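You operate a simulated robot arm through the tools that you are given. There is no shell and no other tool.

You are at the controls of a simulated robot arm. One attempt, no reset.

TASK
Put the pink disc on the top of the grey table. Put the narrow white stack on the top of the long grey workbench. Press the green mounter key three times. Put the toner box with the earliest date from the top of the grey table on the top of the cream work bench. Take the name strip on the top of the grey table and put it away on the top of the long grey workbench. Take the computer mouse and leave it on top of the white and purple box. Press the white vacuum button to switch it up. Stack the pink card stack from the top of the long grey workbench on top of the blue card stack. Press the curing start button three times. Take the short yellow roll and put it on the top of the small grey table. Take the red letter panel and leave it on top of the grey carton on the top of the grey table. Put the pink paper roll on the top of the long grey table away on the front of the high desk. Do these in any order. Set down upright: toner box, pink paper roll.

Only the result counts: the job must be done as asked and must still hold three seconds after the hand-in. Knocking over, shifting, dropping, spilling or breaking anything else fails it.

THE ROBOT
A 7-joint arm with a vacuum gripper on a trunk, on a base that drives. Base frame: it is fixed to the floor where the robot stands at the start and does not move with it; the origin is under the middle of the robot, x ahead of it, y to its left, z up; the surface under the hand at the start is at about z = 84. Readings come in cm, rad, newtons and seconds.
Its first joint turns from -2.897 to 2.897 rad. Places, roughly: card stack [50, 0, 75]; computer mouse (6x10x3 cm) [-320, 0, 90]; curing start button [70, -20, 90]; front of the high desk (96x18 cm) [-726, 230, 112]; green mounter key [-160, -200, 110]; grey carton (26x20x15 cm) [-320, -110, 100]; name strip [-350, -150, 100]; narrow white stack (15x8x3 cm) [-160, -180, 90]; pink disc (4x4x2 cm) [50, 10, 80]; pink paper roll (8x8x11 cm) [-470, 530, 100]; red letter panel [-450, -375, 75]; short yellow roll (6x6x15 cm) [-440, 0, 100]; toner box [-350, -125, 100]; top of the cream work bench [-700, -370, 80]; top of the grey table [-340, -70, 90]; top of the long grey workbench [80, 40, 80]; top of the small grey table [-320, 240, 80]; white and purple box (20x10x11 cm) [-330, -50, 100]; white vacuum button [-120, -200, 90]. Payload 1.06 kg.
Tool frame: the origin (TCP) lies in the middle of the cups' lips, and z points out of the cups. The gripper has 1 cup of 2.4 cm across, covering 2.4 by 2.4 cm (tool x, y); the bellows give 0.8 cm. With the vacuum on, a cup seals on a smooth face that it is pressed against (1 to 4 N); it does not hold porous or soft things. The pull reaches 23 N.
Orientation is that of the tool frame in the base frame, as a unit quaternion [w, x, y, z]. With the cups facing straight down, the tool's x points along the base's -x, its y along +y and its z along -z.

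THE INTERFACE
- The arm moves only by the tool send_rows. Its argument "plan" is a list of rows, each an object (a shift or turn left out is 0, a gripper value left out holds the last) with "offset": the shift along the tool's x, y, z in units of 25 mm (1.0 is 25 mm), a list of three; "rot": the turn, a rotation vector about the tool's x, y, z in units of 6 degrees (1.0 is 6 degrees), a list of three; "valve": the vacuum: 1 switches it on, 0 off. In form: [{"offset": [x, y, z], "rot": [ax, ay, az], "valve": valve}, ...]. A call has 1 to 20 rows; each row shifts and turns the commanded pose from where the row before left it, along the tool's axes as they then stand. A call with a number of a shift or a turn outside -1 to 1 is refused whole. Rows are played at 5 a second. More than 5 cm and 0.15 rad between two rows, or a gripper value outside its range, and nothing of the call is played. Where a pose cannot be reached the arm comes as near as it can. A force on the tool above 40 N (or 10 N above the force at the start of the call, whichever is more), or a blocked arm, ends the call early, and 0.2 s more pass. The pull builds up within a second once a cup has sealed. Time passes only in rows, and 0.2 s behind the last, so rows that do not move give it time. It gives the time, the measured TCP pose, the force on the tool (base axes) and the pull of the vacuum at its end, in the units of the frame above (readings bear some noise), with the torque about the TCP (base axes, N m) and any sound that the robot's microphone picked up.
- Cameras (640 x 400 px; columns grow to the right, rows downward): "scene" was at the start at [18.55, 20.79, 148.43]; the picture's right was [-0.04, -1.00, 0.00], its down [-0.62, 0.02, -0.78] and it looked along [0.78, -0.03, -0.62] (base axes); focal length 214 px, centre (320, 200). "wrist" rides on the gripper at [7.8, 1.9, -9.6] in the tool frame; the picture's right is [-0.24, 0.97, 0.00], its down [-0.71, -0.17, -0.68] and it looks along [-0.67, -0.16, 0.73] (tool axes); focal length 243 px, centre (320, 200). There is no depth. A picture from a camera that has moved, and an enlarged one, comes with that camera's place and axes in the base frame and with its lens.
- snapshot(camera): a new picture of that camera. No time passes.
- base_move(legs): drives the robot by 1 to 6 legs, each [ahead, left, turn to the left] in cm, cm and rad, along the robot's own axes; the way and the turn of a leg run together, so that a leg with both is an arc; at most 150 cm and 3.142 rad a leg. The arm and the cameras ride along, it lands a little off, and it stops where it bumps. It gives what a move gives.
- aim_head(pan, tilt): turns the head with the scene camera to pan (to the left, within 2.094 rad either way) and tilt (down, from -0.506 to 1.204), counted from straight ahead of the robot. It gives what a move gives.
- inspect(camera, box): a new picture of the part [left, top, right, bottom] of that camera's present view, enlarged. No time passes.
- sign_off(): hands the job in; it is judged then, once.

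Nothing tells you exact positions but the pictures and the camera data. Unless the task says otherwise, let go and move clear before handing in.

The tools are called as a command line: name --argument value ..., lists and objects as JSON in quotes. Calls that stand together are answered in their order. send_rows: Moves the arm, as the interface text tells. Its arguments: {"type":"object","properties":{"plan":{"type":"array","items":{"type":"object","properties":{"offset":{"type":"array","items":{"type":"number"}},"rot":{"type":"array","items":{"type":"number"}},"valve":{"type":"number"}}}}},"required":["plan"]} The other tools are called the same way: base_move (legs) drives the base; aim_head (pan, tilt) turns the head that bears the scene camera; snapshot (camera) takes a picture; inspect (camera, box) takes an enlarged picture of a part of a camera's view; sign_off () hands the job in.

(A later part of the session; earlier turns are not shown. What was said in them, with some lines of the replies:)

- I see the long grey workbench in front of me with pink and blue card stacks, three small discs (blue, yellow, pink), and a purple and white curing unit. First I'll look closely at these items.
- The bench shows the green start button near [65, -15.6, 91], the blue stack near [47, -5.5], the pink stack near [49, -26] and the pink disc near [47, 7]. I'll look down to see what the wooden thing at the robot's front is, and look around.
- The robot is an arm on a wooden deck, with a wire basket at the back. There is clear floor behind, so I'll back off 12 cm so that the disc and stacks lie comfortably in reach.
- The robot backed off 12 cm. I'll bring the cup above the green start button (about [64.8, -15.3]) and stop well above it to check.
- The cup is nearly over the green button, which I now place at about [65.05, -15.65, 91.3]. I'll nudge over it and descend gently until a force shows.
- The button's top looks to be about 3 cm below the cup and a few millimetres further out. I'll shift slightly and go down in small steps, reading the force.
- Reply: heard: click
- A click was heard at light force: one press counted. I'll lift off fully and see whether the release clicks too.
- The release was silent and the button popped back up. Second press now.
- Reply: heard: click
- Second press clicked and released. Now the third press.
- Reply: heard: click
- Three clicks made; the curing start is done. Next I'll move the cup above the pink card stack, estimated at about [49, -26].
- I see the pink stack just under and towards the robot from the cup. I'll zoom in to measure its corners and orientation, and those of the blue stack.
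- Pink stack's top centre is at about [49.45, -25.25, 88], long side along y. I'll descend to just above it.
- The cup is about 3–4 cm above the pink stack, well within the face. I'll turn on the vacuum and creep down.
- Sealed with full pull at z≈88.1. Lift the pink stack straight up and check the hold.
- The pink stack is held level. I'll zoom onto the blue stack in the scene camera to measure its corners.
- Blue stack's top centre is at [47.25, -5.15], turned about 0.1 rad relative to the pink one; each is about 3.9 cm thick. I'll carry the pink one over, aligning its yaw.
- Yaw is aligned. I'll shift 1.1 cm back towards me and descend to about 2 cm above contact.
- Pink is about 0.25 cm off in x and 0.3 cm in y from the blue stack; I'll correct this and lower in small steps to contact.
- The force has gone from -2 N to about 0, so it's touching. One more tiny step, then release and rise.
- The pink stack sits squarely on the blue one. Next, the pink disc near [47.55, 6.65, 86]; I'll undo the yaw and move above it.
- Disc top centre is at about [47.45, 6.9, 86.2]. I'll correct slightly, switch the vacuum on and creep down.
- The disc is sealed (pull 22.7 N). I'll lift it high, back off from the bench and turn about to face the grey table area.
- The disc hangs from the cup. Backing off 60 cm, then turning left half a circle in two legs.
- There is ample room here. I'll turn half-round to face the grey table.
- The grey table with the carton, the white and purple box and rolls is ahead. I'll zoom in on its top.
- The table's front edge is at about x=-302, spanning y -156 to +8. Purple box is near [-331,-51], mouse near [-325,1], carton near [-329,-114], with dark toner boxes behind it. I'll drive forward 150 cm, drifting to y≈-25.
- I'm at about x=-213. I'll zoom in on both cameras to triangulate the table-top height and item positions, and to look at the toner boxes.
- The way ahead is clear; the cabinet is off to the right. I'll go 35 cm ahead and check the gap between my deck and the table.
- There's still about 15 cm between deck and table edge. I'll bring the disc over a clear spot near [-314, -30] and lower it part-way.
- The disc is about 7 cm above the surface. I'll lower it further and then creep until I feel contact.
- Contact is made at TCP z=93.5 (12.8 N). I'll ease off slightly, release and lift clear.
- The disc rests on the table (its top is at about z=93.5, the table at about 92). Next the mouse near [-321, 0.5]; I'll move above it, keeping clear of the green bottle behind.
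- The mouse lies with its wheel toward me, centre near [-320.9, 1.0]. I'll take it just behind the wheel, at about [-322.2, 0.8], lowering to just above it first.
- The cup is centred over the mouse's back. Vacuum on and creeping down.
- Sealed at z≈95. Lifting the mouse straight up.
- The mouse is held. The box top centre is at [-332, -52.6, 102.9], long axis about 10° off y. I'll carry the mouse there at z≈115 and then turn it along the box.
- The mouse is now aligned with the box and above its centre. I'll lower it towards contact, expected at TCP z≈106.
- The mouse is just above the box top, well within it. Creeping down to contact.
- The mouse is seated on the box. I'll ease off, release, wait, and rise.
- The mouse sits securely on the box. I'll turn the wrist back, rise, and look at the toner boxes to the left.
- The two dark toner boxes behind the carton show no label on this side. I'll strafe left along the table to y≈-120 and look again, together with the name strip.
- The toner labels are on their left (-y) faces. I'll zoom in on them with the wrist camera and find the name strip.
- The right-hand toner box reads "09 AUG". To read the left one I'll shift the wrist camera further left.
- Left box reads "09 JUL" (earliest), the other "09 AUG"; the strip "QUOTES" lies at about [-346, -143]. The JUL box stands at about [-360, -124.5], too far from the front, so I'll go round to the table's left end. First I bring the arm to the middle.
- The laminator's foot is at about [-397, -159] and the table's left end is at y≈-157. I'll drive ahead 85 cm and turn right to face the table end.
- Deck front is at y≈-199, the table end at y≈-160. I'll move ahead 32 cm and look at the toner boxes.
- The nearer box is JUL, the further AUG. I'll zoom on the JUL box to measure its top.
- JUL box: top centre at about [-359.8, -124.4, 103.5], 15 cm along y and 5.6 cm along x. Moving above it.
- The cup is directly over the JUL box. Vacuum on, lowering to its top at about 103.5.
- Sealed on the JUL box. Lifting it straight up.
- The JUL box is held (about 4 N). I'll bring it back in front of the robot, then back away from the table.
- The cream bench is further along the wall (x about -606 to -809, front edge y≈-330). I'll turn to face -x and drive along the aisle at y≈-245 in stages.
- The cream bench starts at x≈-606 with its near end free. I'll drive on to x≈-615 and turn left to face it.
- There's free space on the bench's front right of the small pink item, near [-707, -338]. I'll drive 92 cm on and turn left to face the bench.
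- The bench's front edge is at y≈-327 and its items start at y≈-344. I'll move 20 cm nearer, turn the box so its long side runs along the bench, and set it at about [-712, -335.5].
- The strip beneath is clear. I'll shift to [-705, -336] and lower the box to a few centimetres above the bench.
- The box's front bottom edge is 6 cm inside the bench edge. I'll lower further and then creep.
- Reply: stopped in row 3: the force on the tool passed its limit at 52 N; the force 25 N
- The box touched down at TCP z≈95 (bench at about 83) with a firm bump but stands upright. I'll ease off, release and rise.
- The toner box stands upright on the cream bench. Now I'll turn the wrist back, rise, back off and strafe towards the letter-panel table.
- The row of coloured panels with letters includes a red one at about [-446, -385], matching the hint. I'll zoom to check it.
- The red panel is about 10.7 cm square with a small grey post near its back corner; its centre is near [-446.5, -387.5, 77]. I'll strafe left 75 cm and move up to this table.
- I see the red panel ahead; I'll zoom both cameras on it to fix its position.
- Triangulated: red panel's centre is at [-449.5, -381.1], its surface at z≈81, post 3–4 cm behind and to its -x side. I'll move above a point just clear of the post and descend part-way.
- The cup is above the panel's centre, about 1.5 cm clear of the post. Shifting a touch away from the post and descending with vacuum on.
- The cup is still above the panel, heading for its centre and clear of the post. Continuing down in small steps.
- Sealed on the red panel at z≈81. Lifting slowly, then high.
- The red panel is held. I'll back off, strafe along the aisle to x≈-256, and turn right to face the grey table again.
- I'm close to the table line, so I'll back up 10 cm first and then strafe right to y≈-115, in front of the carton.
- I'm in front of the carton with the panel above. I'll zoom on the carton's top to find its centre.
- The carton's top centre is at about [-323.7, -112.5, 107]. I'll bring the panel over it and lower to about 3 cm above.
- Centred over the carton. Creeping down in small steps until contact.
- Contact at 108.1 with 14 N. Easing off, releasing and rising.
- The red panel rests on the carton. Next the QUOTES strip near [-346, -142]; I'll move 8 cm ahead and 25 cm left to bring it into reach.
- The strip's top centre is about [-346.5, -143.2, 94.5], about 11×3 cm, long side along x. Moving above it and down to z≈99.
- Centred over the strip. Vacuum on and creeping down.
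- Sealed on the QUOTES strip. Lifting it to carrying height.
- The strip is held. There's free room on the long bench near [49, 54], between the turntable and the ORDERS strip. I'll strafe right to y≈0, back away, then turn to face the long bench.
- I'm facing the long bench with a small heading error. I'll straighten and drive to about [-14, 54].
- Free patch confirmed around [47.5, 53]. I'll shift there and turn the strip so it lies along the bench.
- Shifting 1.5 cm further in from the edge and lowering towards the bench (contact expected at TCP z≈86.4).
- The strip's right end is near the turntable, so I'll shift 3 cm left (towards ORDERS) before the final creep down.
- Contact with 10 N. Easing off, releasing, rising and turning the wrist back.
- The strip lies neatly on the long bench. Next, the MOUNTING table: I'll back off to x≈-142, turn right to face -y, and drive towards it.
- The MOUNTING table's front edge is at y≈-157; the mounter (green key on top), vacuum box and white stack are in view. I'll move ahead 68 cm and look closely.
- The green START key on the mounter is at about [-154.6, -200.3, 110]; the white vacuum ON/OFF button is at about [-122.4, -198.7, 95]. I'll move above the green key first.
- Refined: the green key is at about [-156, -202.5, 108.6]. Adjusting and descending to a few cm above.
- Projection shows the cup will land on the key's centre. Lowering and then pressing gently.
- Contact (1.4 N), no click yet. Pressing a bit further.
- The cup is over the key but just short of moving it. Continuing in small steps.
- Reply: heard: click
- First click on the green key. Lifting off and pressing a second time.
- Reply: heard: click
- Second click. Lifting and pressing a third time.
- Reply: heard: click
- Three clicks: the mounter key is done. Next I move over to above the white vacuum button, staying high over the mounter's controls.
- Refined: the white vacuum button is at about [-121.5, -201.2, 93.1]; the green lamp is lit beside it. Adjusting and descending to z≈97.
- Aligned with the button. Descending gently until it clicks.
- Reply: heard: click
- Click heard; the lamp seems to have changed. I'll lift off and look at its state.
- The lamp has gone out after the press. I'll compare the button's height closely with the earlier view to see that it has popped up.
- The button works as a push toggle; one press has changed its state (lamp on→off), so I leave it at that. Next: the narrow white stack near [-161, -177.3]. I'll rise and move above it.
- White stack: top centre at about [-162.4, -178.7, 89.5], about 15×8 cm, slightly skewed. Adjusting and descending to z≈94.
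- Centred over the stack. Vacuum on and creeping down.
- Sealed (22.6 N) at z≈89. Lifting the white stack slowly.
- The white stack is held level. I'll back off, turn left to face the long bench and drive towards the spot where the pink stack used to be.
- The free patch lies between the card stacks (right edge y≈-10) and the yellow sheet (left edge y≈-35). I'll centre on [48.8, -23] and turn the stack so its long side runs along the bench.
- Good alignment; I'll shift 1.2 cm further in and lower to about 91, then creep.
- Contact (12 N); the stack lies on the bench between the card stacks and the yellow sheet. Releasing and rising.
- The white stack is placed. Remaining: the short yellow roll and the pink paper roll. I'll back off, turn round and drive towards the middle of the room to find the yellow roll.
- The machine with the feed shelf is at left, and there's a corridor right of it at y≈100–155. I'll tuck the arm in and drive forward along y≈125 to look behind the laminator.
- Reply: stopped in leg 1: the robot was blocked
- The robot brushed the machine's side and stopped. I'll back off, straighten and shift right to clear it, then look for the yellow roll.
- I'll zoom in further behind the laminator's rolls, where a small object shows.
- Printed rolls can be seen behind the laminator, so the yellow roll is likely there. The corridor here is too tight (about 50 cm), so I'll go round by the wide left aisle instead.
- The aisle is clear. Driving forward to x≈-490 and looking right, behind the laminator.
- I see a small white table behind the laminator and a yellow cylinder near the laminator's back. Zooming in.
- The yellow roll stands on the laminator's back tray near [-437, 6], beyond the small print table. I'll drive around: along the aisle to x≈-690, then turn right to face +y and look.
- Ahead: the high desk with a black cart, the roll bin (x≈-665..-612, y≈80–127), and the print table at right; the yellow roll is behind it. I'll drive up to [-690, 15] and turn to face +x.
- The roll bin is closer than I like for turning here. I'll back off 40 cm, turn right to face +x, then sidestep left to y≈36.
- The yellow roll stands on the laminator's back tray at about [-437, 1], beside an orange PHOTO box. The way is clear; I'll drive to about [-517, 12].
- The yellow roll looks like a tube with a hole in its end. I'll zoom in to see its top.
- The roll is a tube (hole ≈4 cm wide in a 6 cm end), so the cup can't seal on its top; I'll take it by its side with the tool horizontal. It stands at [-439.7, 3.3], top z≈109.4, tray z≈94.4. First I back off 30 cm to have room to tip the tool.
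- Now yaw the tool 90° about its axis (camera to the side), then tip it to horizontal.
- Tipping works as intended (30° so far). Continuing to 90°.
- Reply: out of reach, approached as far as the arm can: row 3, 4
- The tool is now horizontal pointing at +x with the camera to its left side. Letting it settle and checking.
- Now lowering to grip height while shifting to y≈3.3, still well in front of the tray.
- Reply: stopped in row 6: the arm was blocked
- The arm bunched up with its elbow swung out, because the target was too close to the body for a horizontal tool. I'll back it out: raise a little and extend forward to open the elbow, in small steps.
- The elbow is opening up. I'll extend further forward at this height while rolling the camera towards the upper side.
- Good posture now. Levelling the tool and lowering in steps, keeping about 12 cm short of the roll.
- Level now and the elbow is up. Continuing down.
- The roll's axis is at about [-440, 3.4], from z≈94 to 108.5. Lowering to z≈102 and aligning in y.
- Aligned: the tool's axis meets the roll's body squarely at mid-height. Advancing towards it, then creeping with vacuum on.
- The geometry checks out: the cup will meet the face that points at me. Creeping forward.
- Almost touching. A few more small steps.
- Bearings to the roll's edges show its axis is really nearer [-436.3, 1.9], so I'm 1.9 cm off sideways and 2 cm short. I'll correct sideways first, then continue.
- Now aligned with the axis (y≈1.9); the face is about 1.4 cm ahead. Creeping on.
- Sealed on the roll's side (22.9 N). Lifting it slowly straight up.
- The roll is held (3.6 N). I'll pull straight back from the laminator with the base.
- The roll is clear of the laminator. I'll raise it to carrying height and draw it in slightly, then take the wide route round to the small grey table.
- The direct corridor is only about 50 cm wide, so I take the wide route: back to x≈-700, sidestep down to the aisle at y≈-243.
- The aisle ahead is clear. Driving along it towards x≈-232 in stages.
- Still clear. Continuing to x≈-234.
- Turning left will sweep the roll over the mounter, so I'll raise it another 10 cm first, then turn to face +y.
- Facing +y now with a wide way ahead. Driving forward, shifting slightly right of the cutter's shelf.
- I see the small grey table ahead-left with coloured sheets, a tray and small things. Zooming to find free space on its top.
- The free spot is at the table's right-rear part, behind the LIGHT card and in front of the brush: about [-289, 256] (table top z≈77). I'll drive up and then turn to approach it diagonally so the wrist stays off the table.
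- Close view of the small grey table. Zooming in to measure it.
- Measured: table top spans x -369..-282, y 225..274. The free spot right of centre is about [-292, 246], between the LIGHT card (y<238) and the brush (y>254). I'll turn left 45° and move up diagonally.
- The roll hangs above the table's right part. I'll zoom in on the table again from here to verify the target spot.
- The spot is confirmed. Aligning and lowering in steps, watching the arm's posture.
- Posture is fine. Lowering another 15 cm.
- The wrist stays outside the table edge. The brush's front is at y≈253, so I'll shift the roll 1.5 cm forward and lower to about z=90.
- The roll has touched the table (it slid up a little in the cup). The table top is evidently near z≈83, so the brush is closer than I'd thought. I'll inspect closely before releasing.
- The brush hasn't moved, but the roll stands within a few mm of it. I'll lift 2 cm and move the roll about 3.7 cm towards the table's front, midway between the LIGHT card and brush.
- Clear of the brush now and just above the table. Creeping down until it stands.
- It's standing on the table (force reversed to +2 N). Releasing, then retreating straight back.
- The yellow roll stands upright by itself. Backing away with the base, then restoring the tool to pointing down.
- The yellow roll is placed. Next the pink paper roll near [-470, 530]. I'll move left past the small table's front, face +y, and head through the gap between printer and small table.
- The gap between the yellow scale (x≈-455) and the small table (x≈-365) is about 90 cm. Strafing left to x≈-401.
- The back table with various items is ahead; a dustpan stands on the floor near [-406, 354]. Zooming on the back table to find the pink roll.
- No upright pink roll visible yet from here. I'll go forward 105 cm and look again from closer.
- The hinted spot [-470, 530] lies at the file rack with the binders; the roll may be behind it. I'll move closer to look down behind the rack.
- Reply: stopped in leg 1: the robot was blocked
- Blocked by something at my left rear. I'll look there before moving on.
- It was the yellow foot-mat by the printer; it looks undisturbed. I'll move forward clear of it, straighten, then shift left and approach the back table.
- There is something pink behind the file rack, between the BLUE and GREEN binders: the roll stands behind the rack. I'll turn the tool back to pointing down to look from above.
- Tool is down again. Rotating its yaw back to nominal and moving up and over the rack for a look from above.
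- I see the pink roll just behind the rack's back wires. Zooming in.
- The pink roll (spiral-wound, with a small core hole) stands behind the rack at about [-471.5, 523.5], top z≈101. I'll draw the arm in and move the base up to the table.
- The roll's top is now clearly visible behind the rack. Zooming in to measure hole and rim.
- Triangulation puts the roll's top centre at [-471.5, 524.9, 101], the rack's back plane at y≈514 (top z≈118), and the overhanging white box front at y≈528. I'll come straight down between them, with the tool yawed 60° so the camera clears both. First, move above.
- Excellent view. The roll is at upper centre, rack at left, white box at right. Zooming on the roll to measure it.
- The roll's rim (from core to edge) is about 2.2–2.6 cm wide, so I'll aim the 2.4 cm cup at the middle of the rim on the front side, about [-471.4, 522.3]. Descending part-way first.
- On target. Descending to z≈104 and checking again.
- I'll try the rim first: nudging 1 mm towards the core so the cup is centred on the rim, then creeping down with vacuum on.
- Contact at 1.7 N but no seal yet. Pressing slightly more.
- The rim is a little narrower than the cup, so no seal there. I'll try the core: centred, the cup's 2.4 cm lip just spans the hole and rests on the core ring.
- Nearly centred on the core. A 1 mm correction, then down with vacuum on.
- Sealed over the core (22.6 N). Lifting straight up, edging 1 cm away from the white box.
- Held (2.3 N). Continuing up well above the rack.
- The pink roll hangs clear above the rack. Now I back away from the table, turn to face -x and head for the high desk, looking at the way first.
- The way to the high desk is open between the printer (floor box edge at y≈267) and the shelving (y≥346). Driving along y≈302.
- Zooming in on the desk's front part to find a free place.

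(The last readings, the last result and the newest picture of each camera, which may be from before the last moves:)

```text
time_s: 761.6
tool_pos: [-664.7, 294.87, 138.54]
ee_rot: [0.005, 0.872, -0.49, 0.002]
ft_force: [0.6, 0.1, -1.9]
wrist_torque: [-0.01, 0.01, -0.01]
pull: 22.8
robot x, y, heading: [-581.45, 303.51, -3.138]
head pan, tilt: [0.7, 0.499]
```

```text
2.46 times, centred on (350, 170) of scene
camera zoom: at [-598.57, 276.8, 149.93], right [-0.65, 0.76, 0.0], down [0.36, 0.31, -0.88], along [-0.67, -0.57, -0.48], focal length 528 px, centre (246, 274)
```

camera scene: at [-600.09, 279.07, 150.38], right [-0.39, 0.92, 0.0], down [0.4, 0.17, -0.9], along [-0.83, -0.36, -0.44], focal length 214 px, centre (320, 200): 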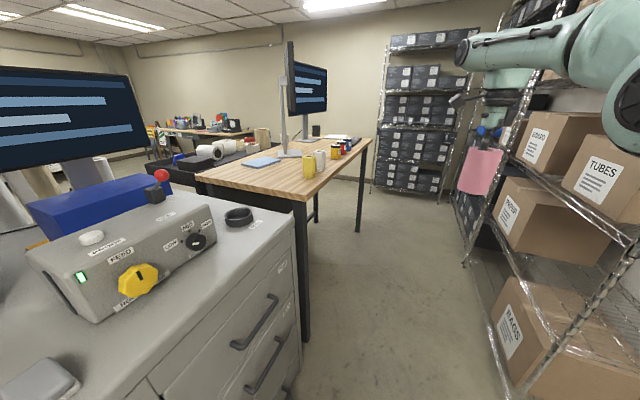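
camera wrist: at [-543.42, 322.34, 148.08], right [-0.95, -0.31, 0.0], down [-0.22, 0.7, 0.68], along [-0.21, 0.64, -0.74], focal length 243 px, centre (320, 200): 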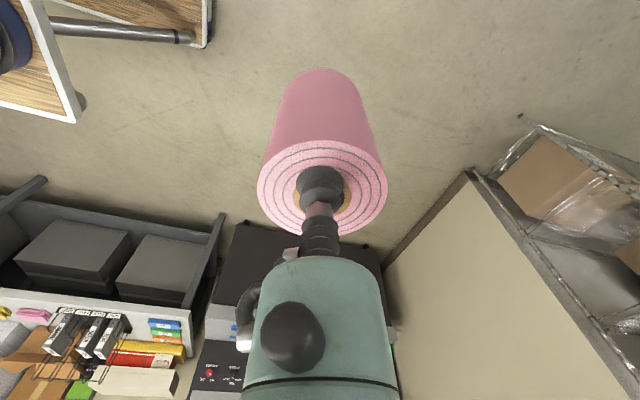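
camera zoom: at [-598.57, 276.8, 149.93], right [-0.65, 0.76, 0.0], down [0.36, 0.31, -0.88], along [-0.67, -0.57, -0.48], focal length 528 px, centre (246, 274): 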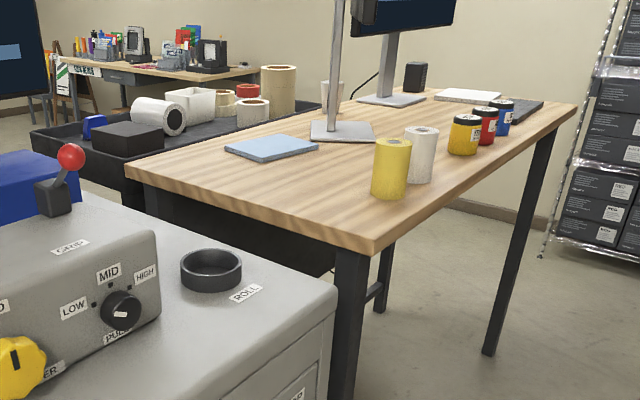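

There is a 20 cm gap on the desk's front strip between the white roll (x≈-709) and the yellow jar (x≈-736): target [-722.5, 231]. I'll draw the arm in to 65 cm first, then drive there.

send_rows --plan '[{"offset": [0.0975, -0.995, 0]}, {"offset": [0.0975, -0.995, 0]}, {"offset": [0.0975, -0.995, 0]}, {"offset": [0.0975, -0.995, 0]}, {"offset": [0.0975, -0.995, 0]}, {"offset": [0.0975, -0.995, 0]}, {"offset": [0.0975, -0.995, 0]}, {"offset": [0.0975, -0.995, 0]}]'

base_move --legs '[[75, 2, 0]]'

aim_head --pan 0.0 --tilt 0.5

snapshot --camera "scene"

aim_head --pan -1.2 --tilt 0.6

snapshot --camera "scene"

```text
time_s: 763.4
tool_pos: [-646.74, 303.65, 138.54]
ee_rot: [0.004, 0.872, -0.49, 0.004]
ft_force: [-1.6, 0.4, -3.1]
wrist_torque: [-0.02, -0.05, -0.02]
pull: 23.0
robot x, y, heading: [-581.63, 303.74, -3.14]
head pan, tilt: [0.7, 0.499]
```

```text
time_s: 767.4
tool_pos: [-721.28, 300.97, 138.57]
ee_rot: [0.004, 0.872, -0.489, 0.003]
ft_force: [0.3, 0.3, -2.2]
wrist_torque: [0.0, 0.01, -0.04]
pull: 22.9
robot x, y, heading: [-655.97, 301.02, -3.132]
head pan, tilt: [0.7, 0.499]
```

```text
time_s: 768.5
tool_pos: [-721.23, 301.03, 138.61]
ee_rot: [0.005, 0.872, -0.489, 0.003]
ft_force: [0.0, 0.2, -2.2]
wrist_torque: [-0.03, -0.03, -0.02]
pull: 23.2
robot x, y, heading: [-656.03, 301.2, -3.132]
head pan, tilt: [0.0, 0.499]
```

```text
taken
camera scene: at [-675.15, 280.02, 149.93], right [-0.01, 1.0, 0.0], down [0.48, 0.0, -0.88], along [-0.88, -0.01, -0.48], focal length 214 px, centre (320, 200)
```

scene: 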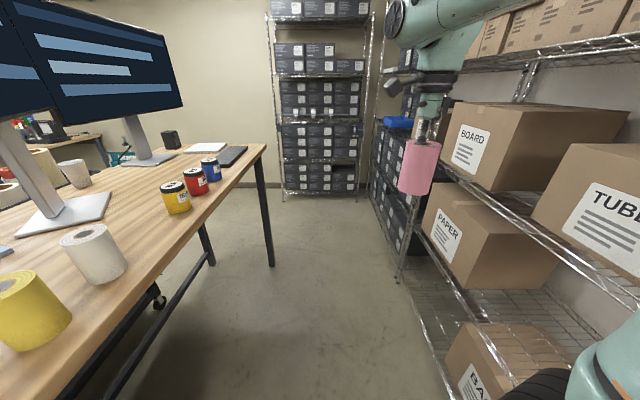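

```text
time_s: 769.9
tool_pos: [-721.22, 300.96, 138.56]
ee_rot: [0.004, 0.872, -0.489, 0.002]
ft_force: [0.3, -0.4, -1.3]
wrist_torque: [-0.05, 0.01, 0.0]
pull: 22.7
robot x, y, heading: [-655.91, 301.28, -3.132]
head pan, tilt: [-1.201, 0.6]
```

```text
taken
camera scene: at [-669.33, 288.32, 149.02], right [0.93, 0.37, 0.0], down [0.21, -0.52, -0.83], along [-0.31, 0.77, -0.56], focal length 214 px, centre (320, 200)
```

scene: 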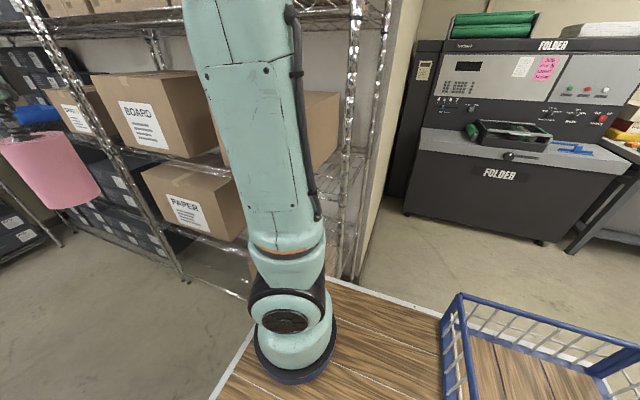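

Clear ahead. Moving 66 cm on, slightly left, then turning left to face the desk's front.

base_move --legs '[[66, 6, 0]]'

base_move --legs '[[0, 0, 0.785], [0, 0, 0.785]]'

aim_head --pan 0.0 --tilt 0.6

snapshot --camera "scene"

snapshot --camera "wrist"

```text
time_s: 773.5
tool_pos: [-786.72, 292.7, 138.62]
ee_rot: [0.005, 0.876, -0.483, 0.003]
ft_force: [-0.4, 0.7, -3.1]
wrist_torque: [-0.07, 0.01, 0.01]
pull: 22.7
robot x, y, heading: [-721.56, 294.02, -3.118]
head pan, tilt: [-1.201, 0.6]
```

```text
time_s: 778.1
tool_pos: [-720.36, 228.91, 138.56]
ee_rot: [0.001, 0.96, 0.28, 0.006]
ft_force: [-0.2, 0.3, -1.9]
wrist_torque: [0.0, -0.04, 0.0]
pull: 22.7
robot x, y, heading: [-721.58, 293.56, -1.542]
head pan, tilt: [-1.201, 0.6]
```

```text
time_s: 779.5
tool_pos: [-720.46, 228.93, 138.51]
ee_rot: [0.001, 0.96, 0.28, 0.005]
ft_force: [-0.1, 0.1, -2.4]
wrist_torque: [0.0, -0.01, 0.01]
pull: 22.3
robot x, y, heading: [-721.73, 293.86, -1.547]
head pan, tilt: [0.0, 0.6]
```

```text
taken
camera scene: at [-700.26, 275.72, 149.02], right [-1.0, -0.03, 0.0], down [-0.01, 0.56, -0.83], along [0.02, -0.82, -0.56], focal length 214 px, centre (320, 200)
```

scene: 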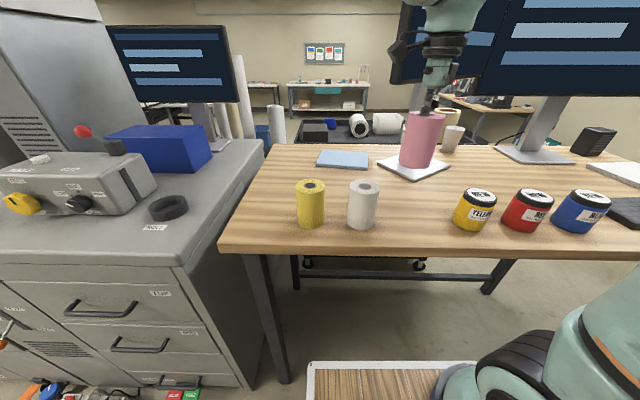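

```text
taken
camera wrist: at [-712.88, 231.43, 148.05], right [0.32, -0.95, 0.0], down [-0.7, -0.24, 0.68], along [-0.64, -0.22, -0.74], focal length 243 px, centre (320, 200)
```

wrist: 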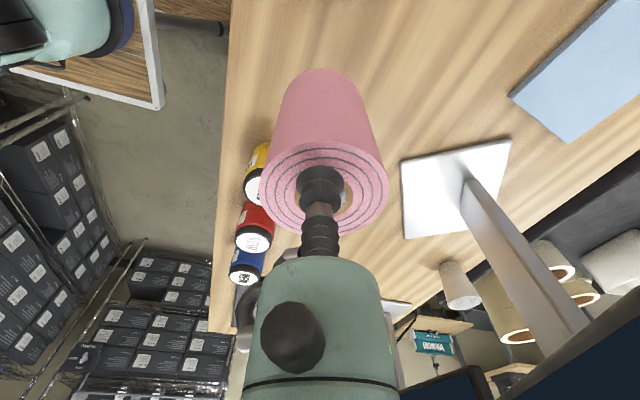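

The gap between the white roll and the yellow jar is right below. I'll shift to [-723.3, 231] and lower to about z=127.

send_rows --plan '[{"offset": [-0.263, -0.665, 0]}, {"offset": [-0.263, -0.665, 0]}, {"offset": [0, 0, 1]}, {"offset": [0, 0, 1]}, {"offset": [0, 0, 1]}, {"offset": [0, 0, 1]}, {"offset": [0, 0, 0.5]}]'

inspect --camera "scene" --box '[320, 110, 520, 260]'

snapshot --camera "wrist"

```text
time_s: 781.1
tool_pos: [-723.16, 230.96, 127.27]
ee_rot: [0.001, 0.96, 0.28, 0.006]
ft_force: [0.1, -0.3, -1.9]
wrist_torque: [-0.02, -0.01, -0.02]
pull: 22.9
robot x, y, heading: [-721.86, 294.08, -1.544]
head pan, tilt: [0.0, 0.6]
```

```text
2.67 times, centred on (420, 185) of scene
camera zoom: at [-700.26, 275.73, 149.02], right [-1.0, -0.03, 0.0], down [-0.02, 0.56, -0.83], along [0.02, -0.82, -0.56], focal length 572 px, centre (53, 240)
```

zoom: 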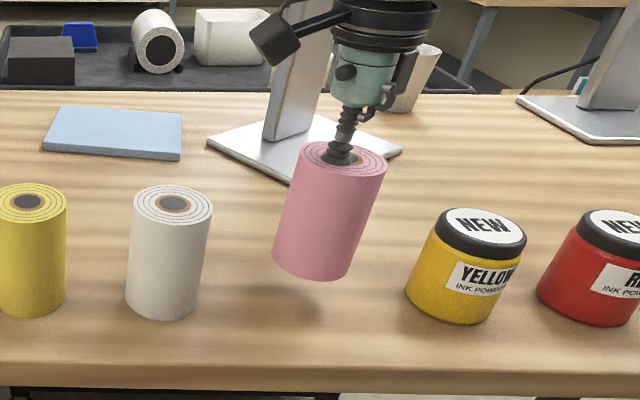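

```text
taken
camera wrist: at [-715.53, 233.56, 136.7], right [0.32, -0.95, 0.0], down [-0.7, -0.24, 0.68], along [-0.64, -0.22, -0.74], focal length 243 px, centre (320, 200)
```

wrist: 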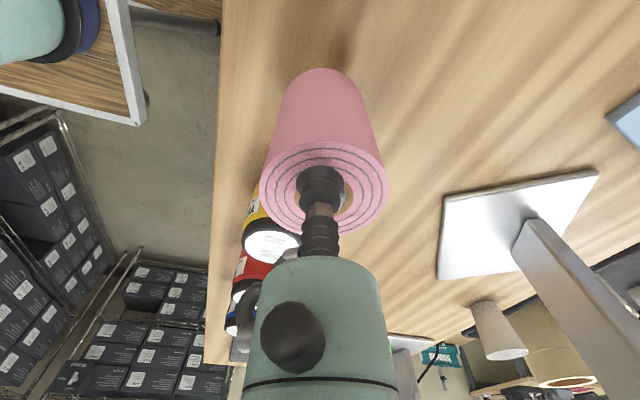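

The roll hangs vertically over the gap. Lowering further and creeping to contact.

send_rows --plan '[{"offset": [0, 0, 0.5]}, {"offset": [0, 0, 0.4]}, {"offset": [0, 0, 0.3]}, {"offset": [0, 0, 0]}]'

inspect --camera "scene" --box '[320, 110, 520, 260]'

```text
time_s: 782.1
tool_pos: [-723.08, 230.97, 124.15]
ee_rot: [0.001, 0.96, 0.28, 0.005]
ft_force: [-0.2, 0.0, -2.4]
wrist_torque: [-0.02, -0.03, 0.02]
pull: 23.5
robot x, y, heading: [-721.44, 293.66, -1.547]
head pan, tilt: [0.0, 0.6]
```

```text
2.67 times, centred on (420, 185) of scene
camera zoom: at [-700.26, 275.72, 149.02], right [-1.0, -0.03, 0.0], down [-0.02, 0.56, -0.83], along [0.02, -0.82, -0.56], focal length 572 px, centre (53, 240)
```

zoom: 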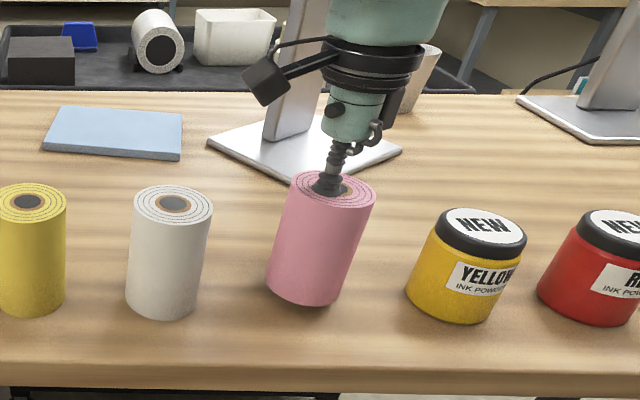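

Close to the desk now. Creeping down in millimetre steps.

send_rows --plan '[{"offset": [0, 0, 0.15]}, {"offset": [0, 0, 0.12]}, {"offset": [0, 0, 0]}]'

send_rows --plan '[{"offset": [0, 0, 0.1]}, {"offset": [0, 0, 0.08]}, {"offset": [0, 0, 0]}]'

```text
time_s: 782.9
tool_pos: [-723.02, 230.96, 123.61]
ee_rot: [0.002, 0.96, 0.28, 0.005]
ft_force: [-0.2, -0.7, -2.8]
wrist_torque: [-0.02, -0.03, -0.01]
pull: 22.8
robot x, y, heading: [-721.85, 293.95, -1.548]
head pan, tilt: [0.0, 0.6]
```

```text
time_s: 783.7
tool_pos: [-723.11, 230.99, 123.15]
ee_rot: [0.001, 0.96, 0.28, 0.006]
ft_force: [0.2, 0.0, -2.3]
wrist_torque: [0.01, -0.02, 0.06]
pull: 23.0
robot x, y, heading: [-721.83, 294.04, -1.545]
head pan, tilt: [0.0, 0.6]
```

send_rows --plan '[{"offset": [0, 0, 0.1]}, {"offset": [0, 0, 0.08]}, {"offset": [0, 0, 0]}]'

```text
time_s: 784.5
tool_pos: [-723.06, 230.93, 122.65]
ee_rot: [0.001, 0.96, 0.279, 0.006]
ft_force: [5.0, 2.4, 13.9]
wrist_torque: [-0.01, 0.01, 0.02]
pull: 23.2
robot x, y, heading: [-721.45, 293.98, -1.544]
head pan, tilt: [0.0, 0.6]
```

Contact. Easing off, releasing with a pause, and then lifting slowly.

send_rows --plan '[{"offset": [0, 0, -0.1]}, {"offset": [0, 0, 0], "valve": 0}, {"offset": [0, 0, 0]}, {"offset": [0, 0, 0]}, {"offset": [0, 0, 0]}, {"offset": [0, 0, 0]}, {"offset": [0, 0, -0.1]}, {"offset": [0, 0, -0.2]}]'

inspect --camera "scene" --box '[320, 110, 520, 260]'

```text
time_s: 786.3
tool_pos: [-723.08, 230.99, 123.66]
ee_rot: [0.001, 0.96, 0.28, 0.006]
ft_force: [-0.3, 0.3, -0.1]
wrist_torque: [0.03, 0.03, 0.0]
pull: 0.0
robot x, y, heading: [-721.71, 294.41, -1.543]
head pan, tilt: [0.0, 0.6]
```

```text
2.67 times, centred on (420, 185) of scene
camera zoom: at [-700.26, 275.72, 149.02], right [-1.0, -0.03, 0.0], down [-0.02, 0.56, -0.83], along [0.02, -0.82, -0.56], focal length 572 px, centre (53, 240)
```

zoom: 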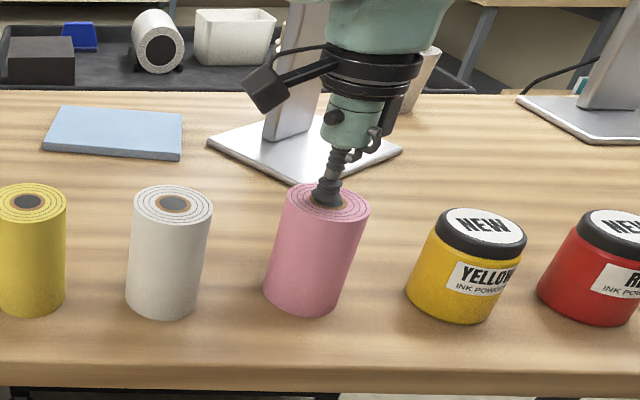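

Released; the roll stands in line with the others. Rising clear.

send_rows --plan '[{"offset": [0, 0, -0.4]}, {"offset": [0, 0, -1]}, {"offset": [0, 0, -1]}, {"offset": [0, 0, -1]}, {"offset": [0, 0, -1]}, {"offset": [0, 0, -1]}, {"offset": [0, 0, -1]}]'

snapshot --camera "scene"

inspect --camera "scene" --box '[290, 150, 490, 260]'

```text
time_s: 787.9
tool_pos: [-723.43, 230.94, 139.65]
ee_rot: [0.001, 0.96, 0.279, 0.006]
ft_force: [-0.6, 0.0, 0.5]
wrist_torque: [-0.02, -0.01, -0.01]
pull: 0.1
robot x, y, heading: [-721.73, 294.05, -1.543]
head pan, tilt: [0.0, 0.6]
```

```text
taken
camera scene: at [-700.26, 275.71, 149.02], right [-1.0, -0.03, 0.0], down [-0.02, 0.56, -0.83], along [0.02, -0.82, -0.57], focal length 214 px, centre (320, 200)
```

scene: 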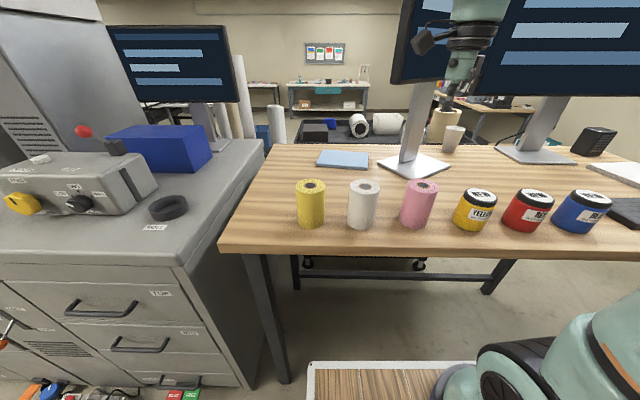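

```text
3.20 times, centred on (390, 205) of scene
camera zoom: at [-700.26, 275.71, 149.02], right [-1.0, -0.03, 0.0], down [-0.02, 0.56, -0.83], along [0.02, -0.82, -0.57], focal length 686 px, centre (96, 184)
```

zoom: 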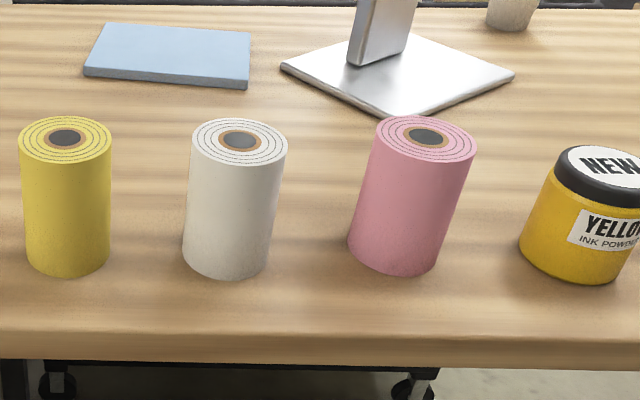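

All items are placed. I'll draw the arm up and back, clear of the desk, before handing in.

send_rows --plan '[{"offset": [0, 0, -1]}, {"offset": [0.4, -0.6, -0.6]}, {"offset": [0.4, -0.6, -0.6]}, {"offset": [0.4, -0.6, 0]}, {"offset": [0.4, -0.6, 0]}, {"offset": [0, 0, 0]}]'

snapshot --camera "scene"

```text
time_s: 789.3
tool_pos: [-723.26, 238.06, 145.09]
ee_rot: [0.001, 0.96, 0.28, 0.005]
ft_force: [0.6, 0.2, 0.2]
wrist_torque: [-0.01, 0.0, 0.01]
pull: 0.0
robot x, y, heading: [-721.2, 294.01, -1.545]
head pan, tilt: [0.0, 0.6]
```

```text
taken
camera scene: at [-700.26, 275.71, 149.02], right [-1.0, -0.03, 0.0], down [-0.02, 0.56, -0.83], along [0.02, -0.82, -0.57], focal length 214 px, centre (320, 200)
```

scene: 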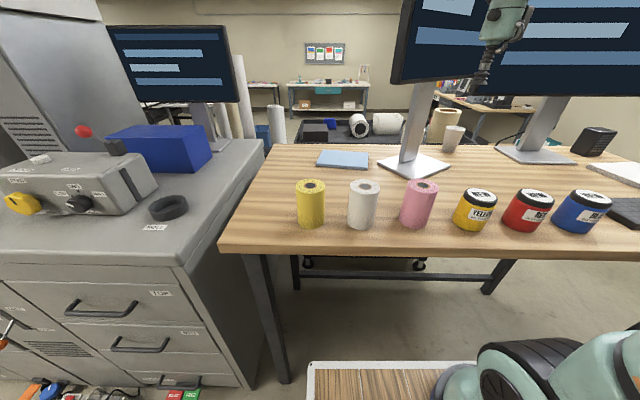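

The pink roll stands upright on the front of the high desk, the arm is clear, and all twelve items are done. Handing in.

sign_off

```text
The job is handed in.
```

I've handed the job in with all twelve tasks carried out, but three points could affect the judging: the vacuum button's meaning and two base bumps.

| Task | How it ended |
|---|---|
| Pink disc | On the grey table |
| Narrow white stack | On the long grey workbench, where the pink card stack was |
| Green mounter key | Pressed three times, a click each time |
| Toner box | "09 JUL" was the earlier of the two boxes I saw (the other says "09 AUG"); it stands upright on the cream work bench |
| Name strip ("QUOTES") | On the long grey workbench |
| Computer mouse | On top of the white and purple box |
| White vacuum button | Pressed once, one click |
| Pink card stack | Squarely on the blue card stack |
| Curing start button | Pressed three times, a click each time |
| Short yellow roll | Upright on the small grey table |
| Red letter panel | On the grey carton |
| Pink paper roll | Upright on the front of the high desk, between the white roll and the yellow jar |

- **Vacuum button:** its green lamp was lit at the start and went out after the press. I took "switch it up" to mean changing its state once. If it meant leaving the lamp lit, this one is wrong.
- **Bumps:** the base stopped against the cutting machine beside the grey table, and later against something at the left rear, most likely the yellow foot-mat by the printer. I saw nothing moved, but my position estimates for the mat before and after differ by about 5 cm, so I can't rule out a small shift.
- **Toner box landing:** it touched down hard (52 N on the tool) but stood upright afterwards.
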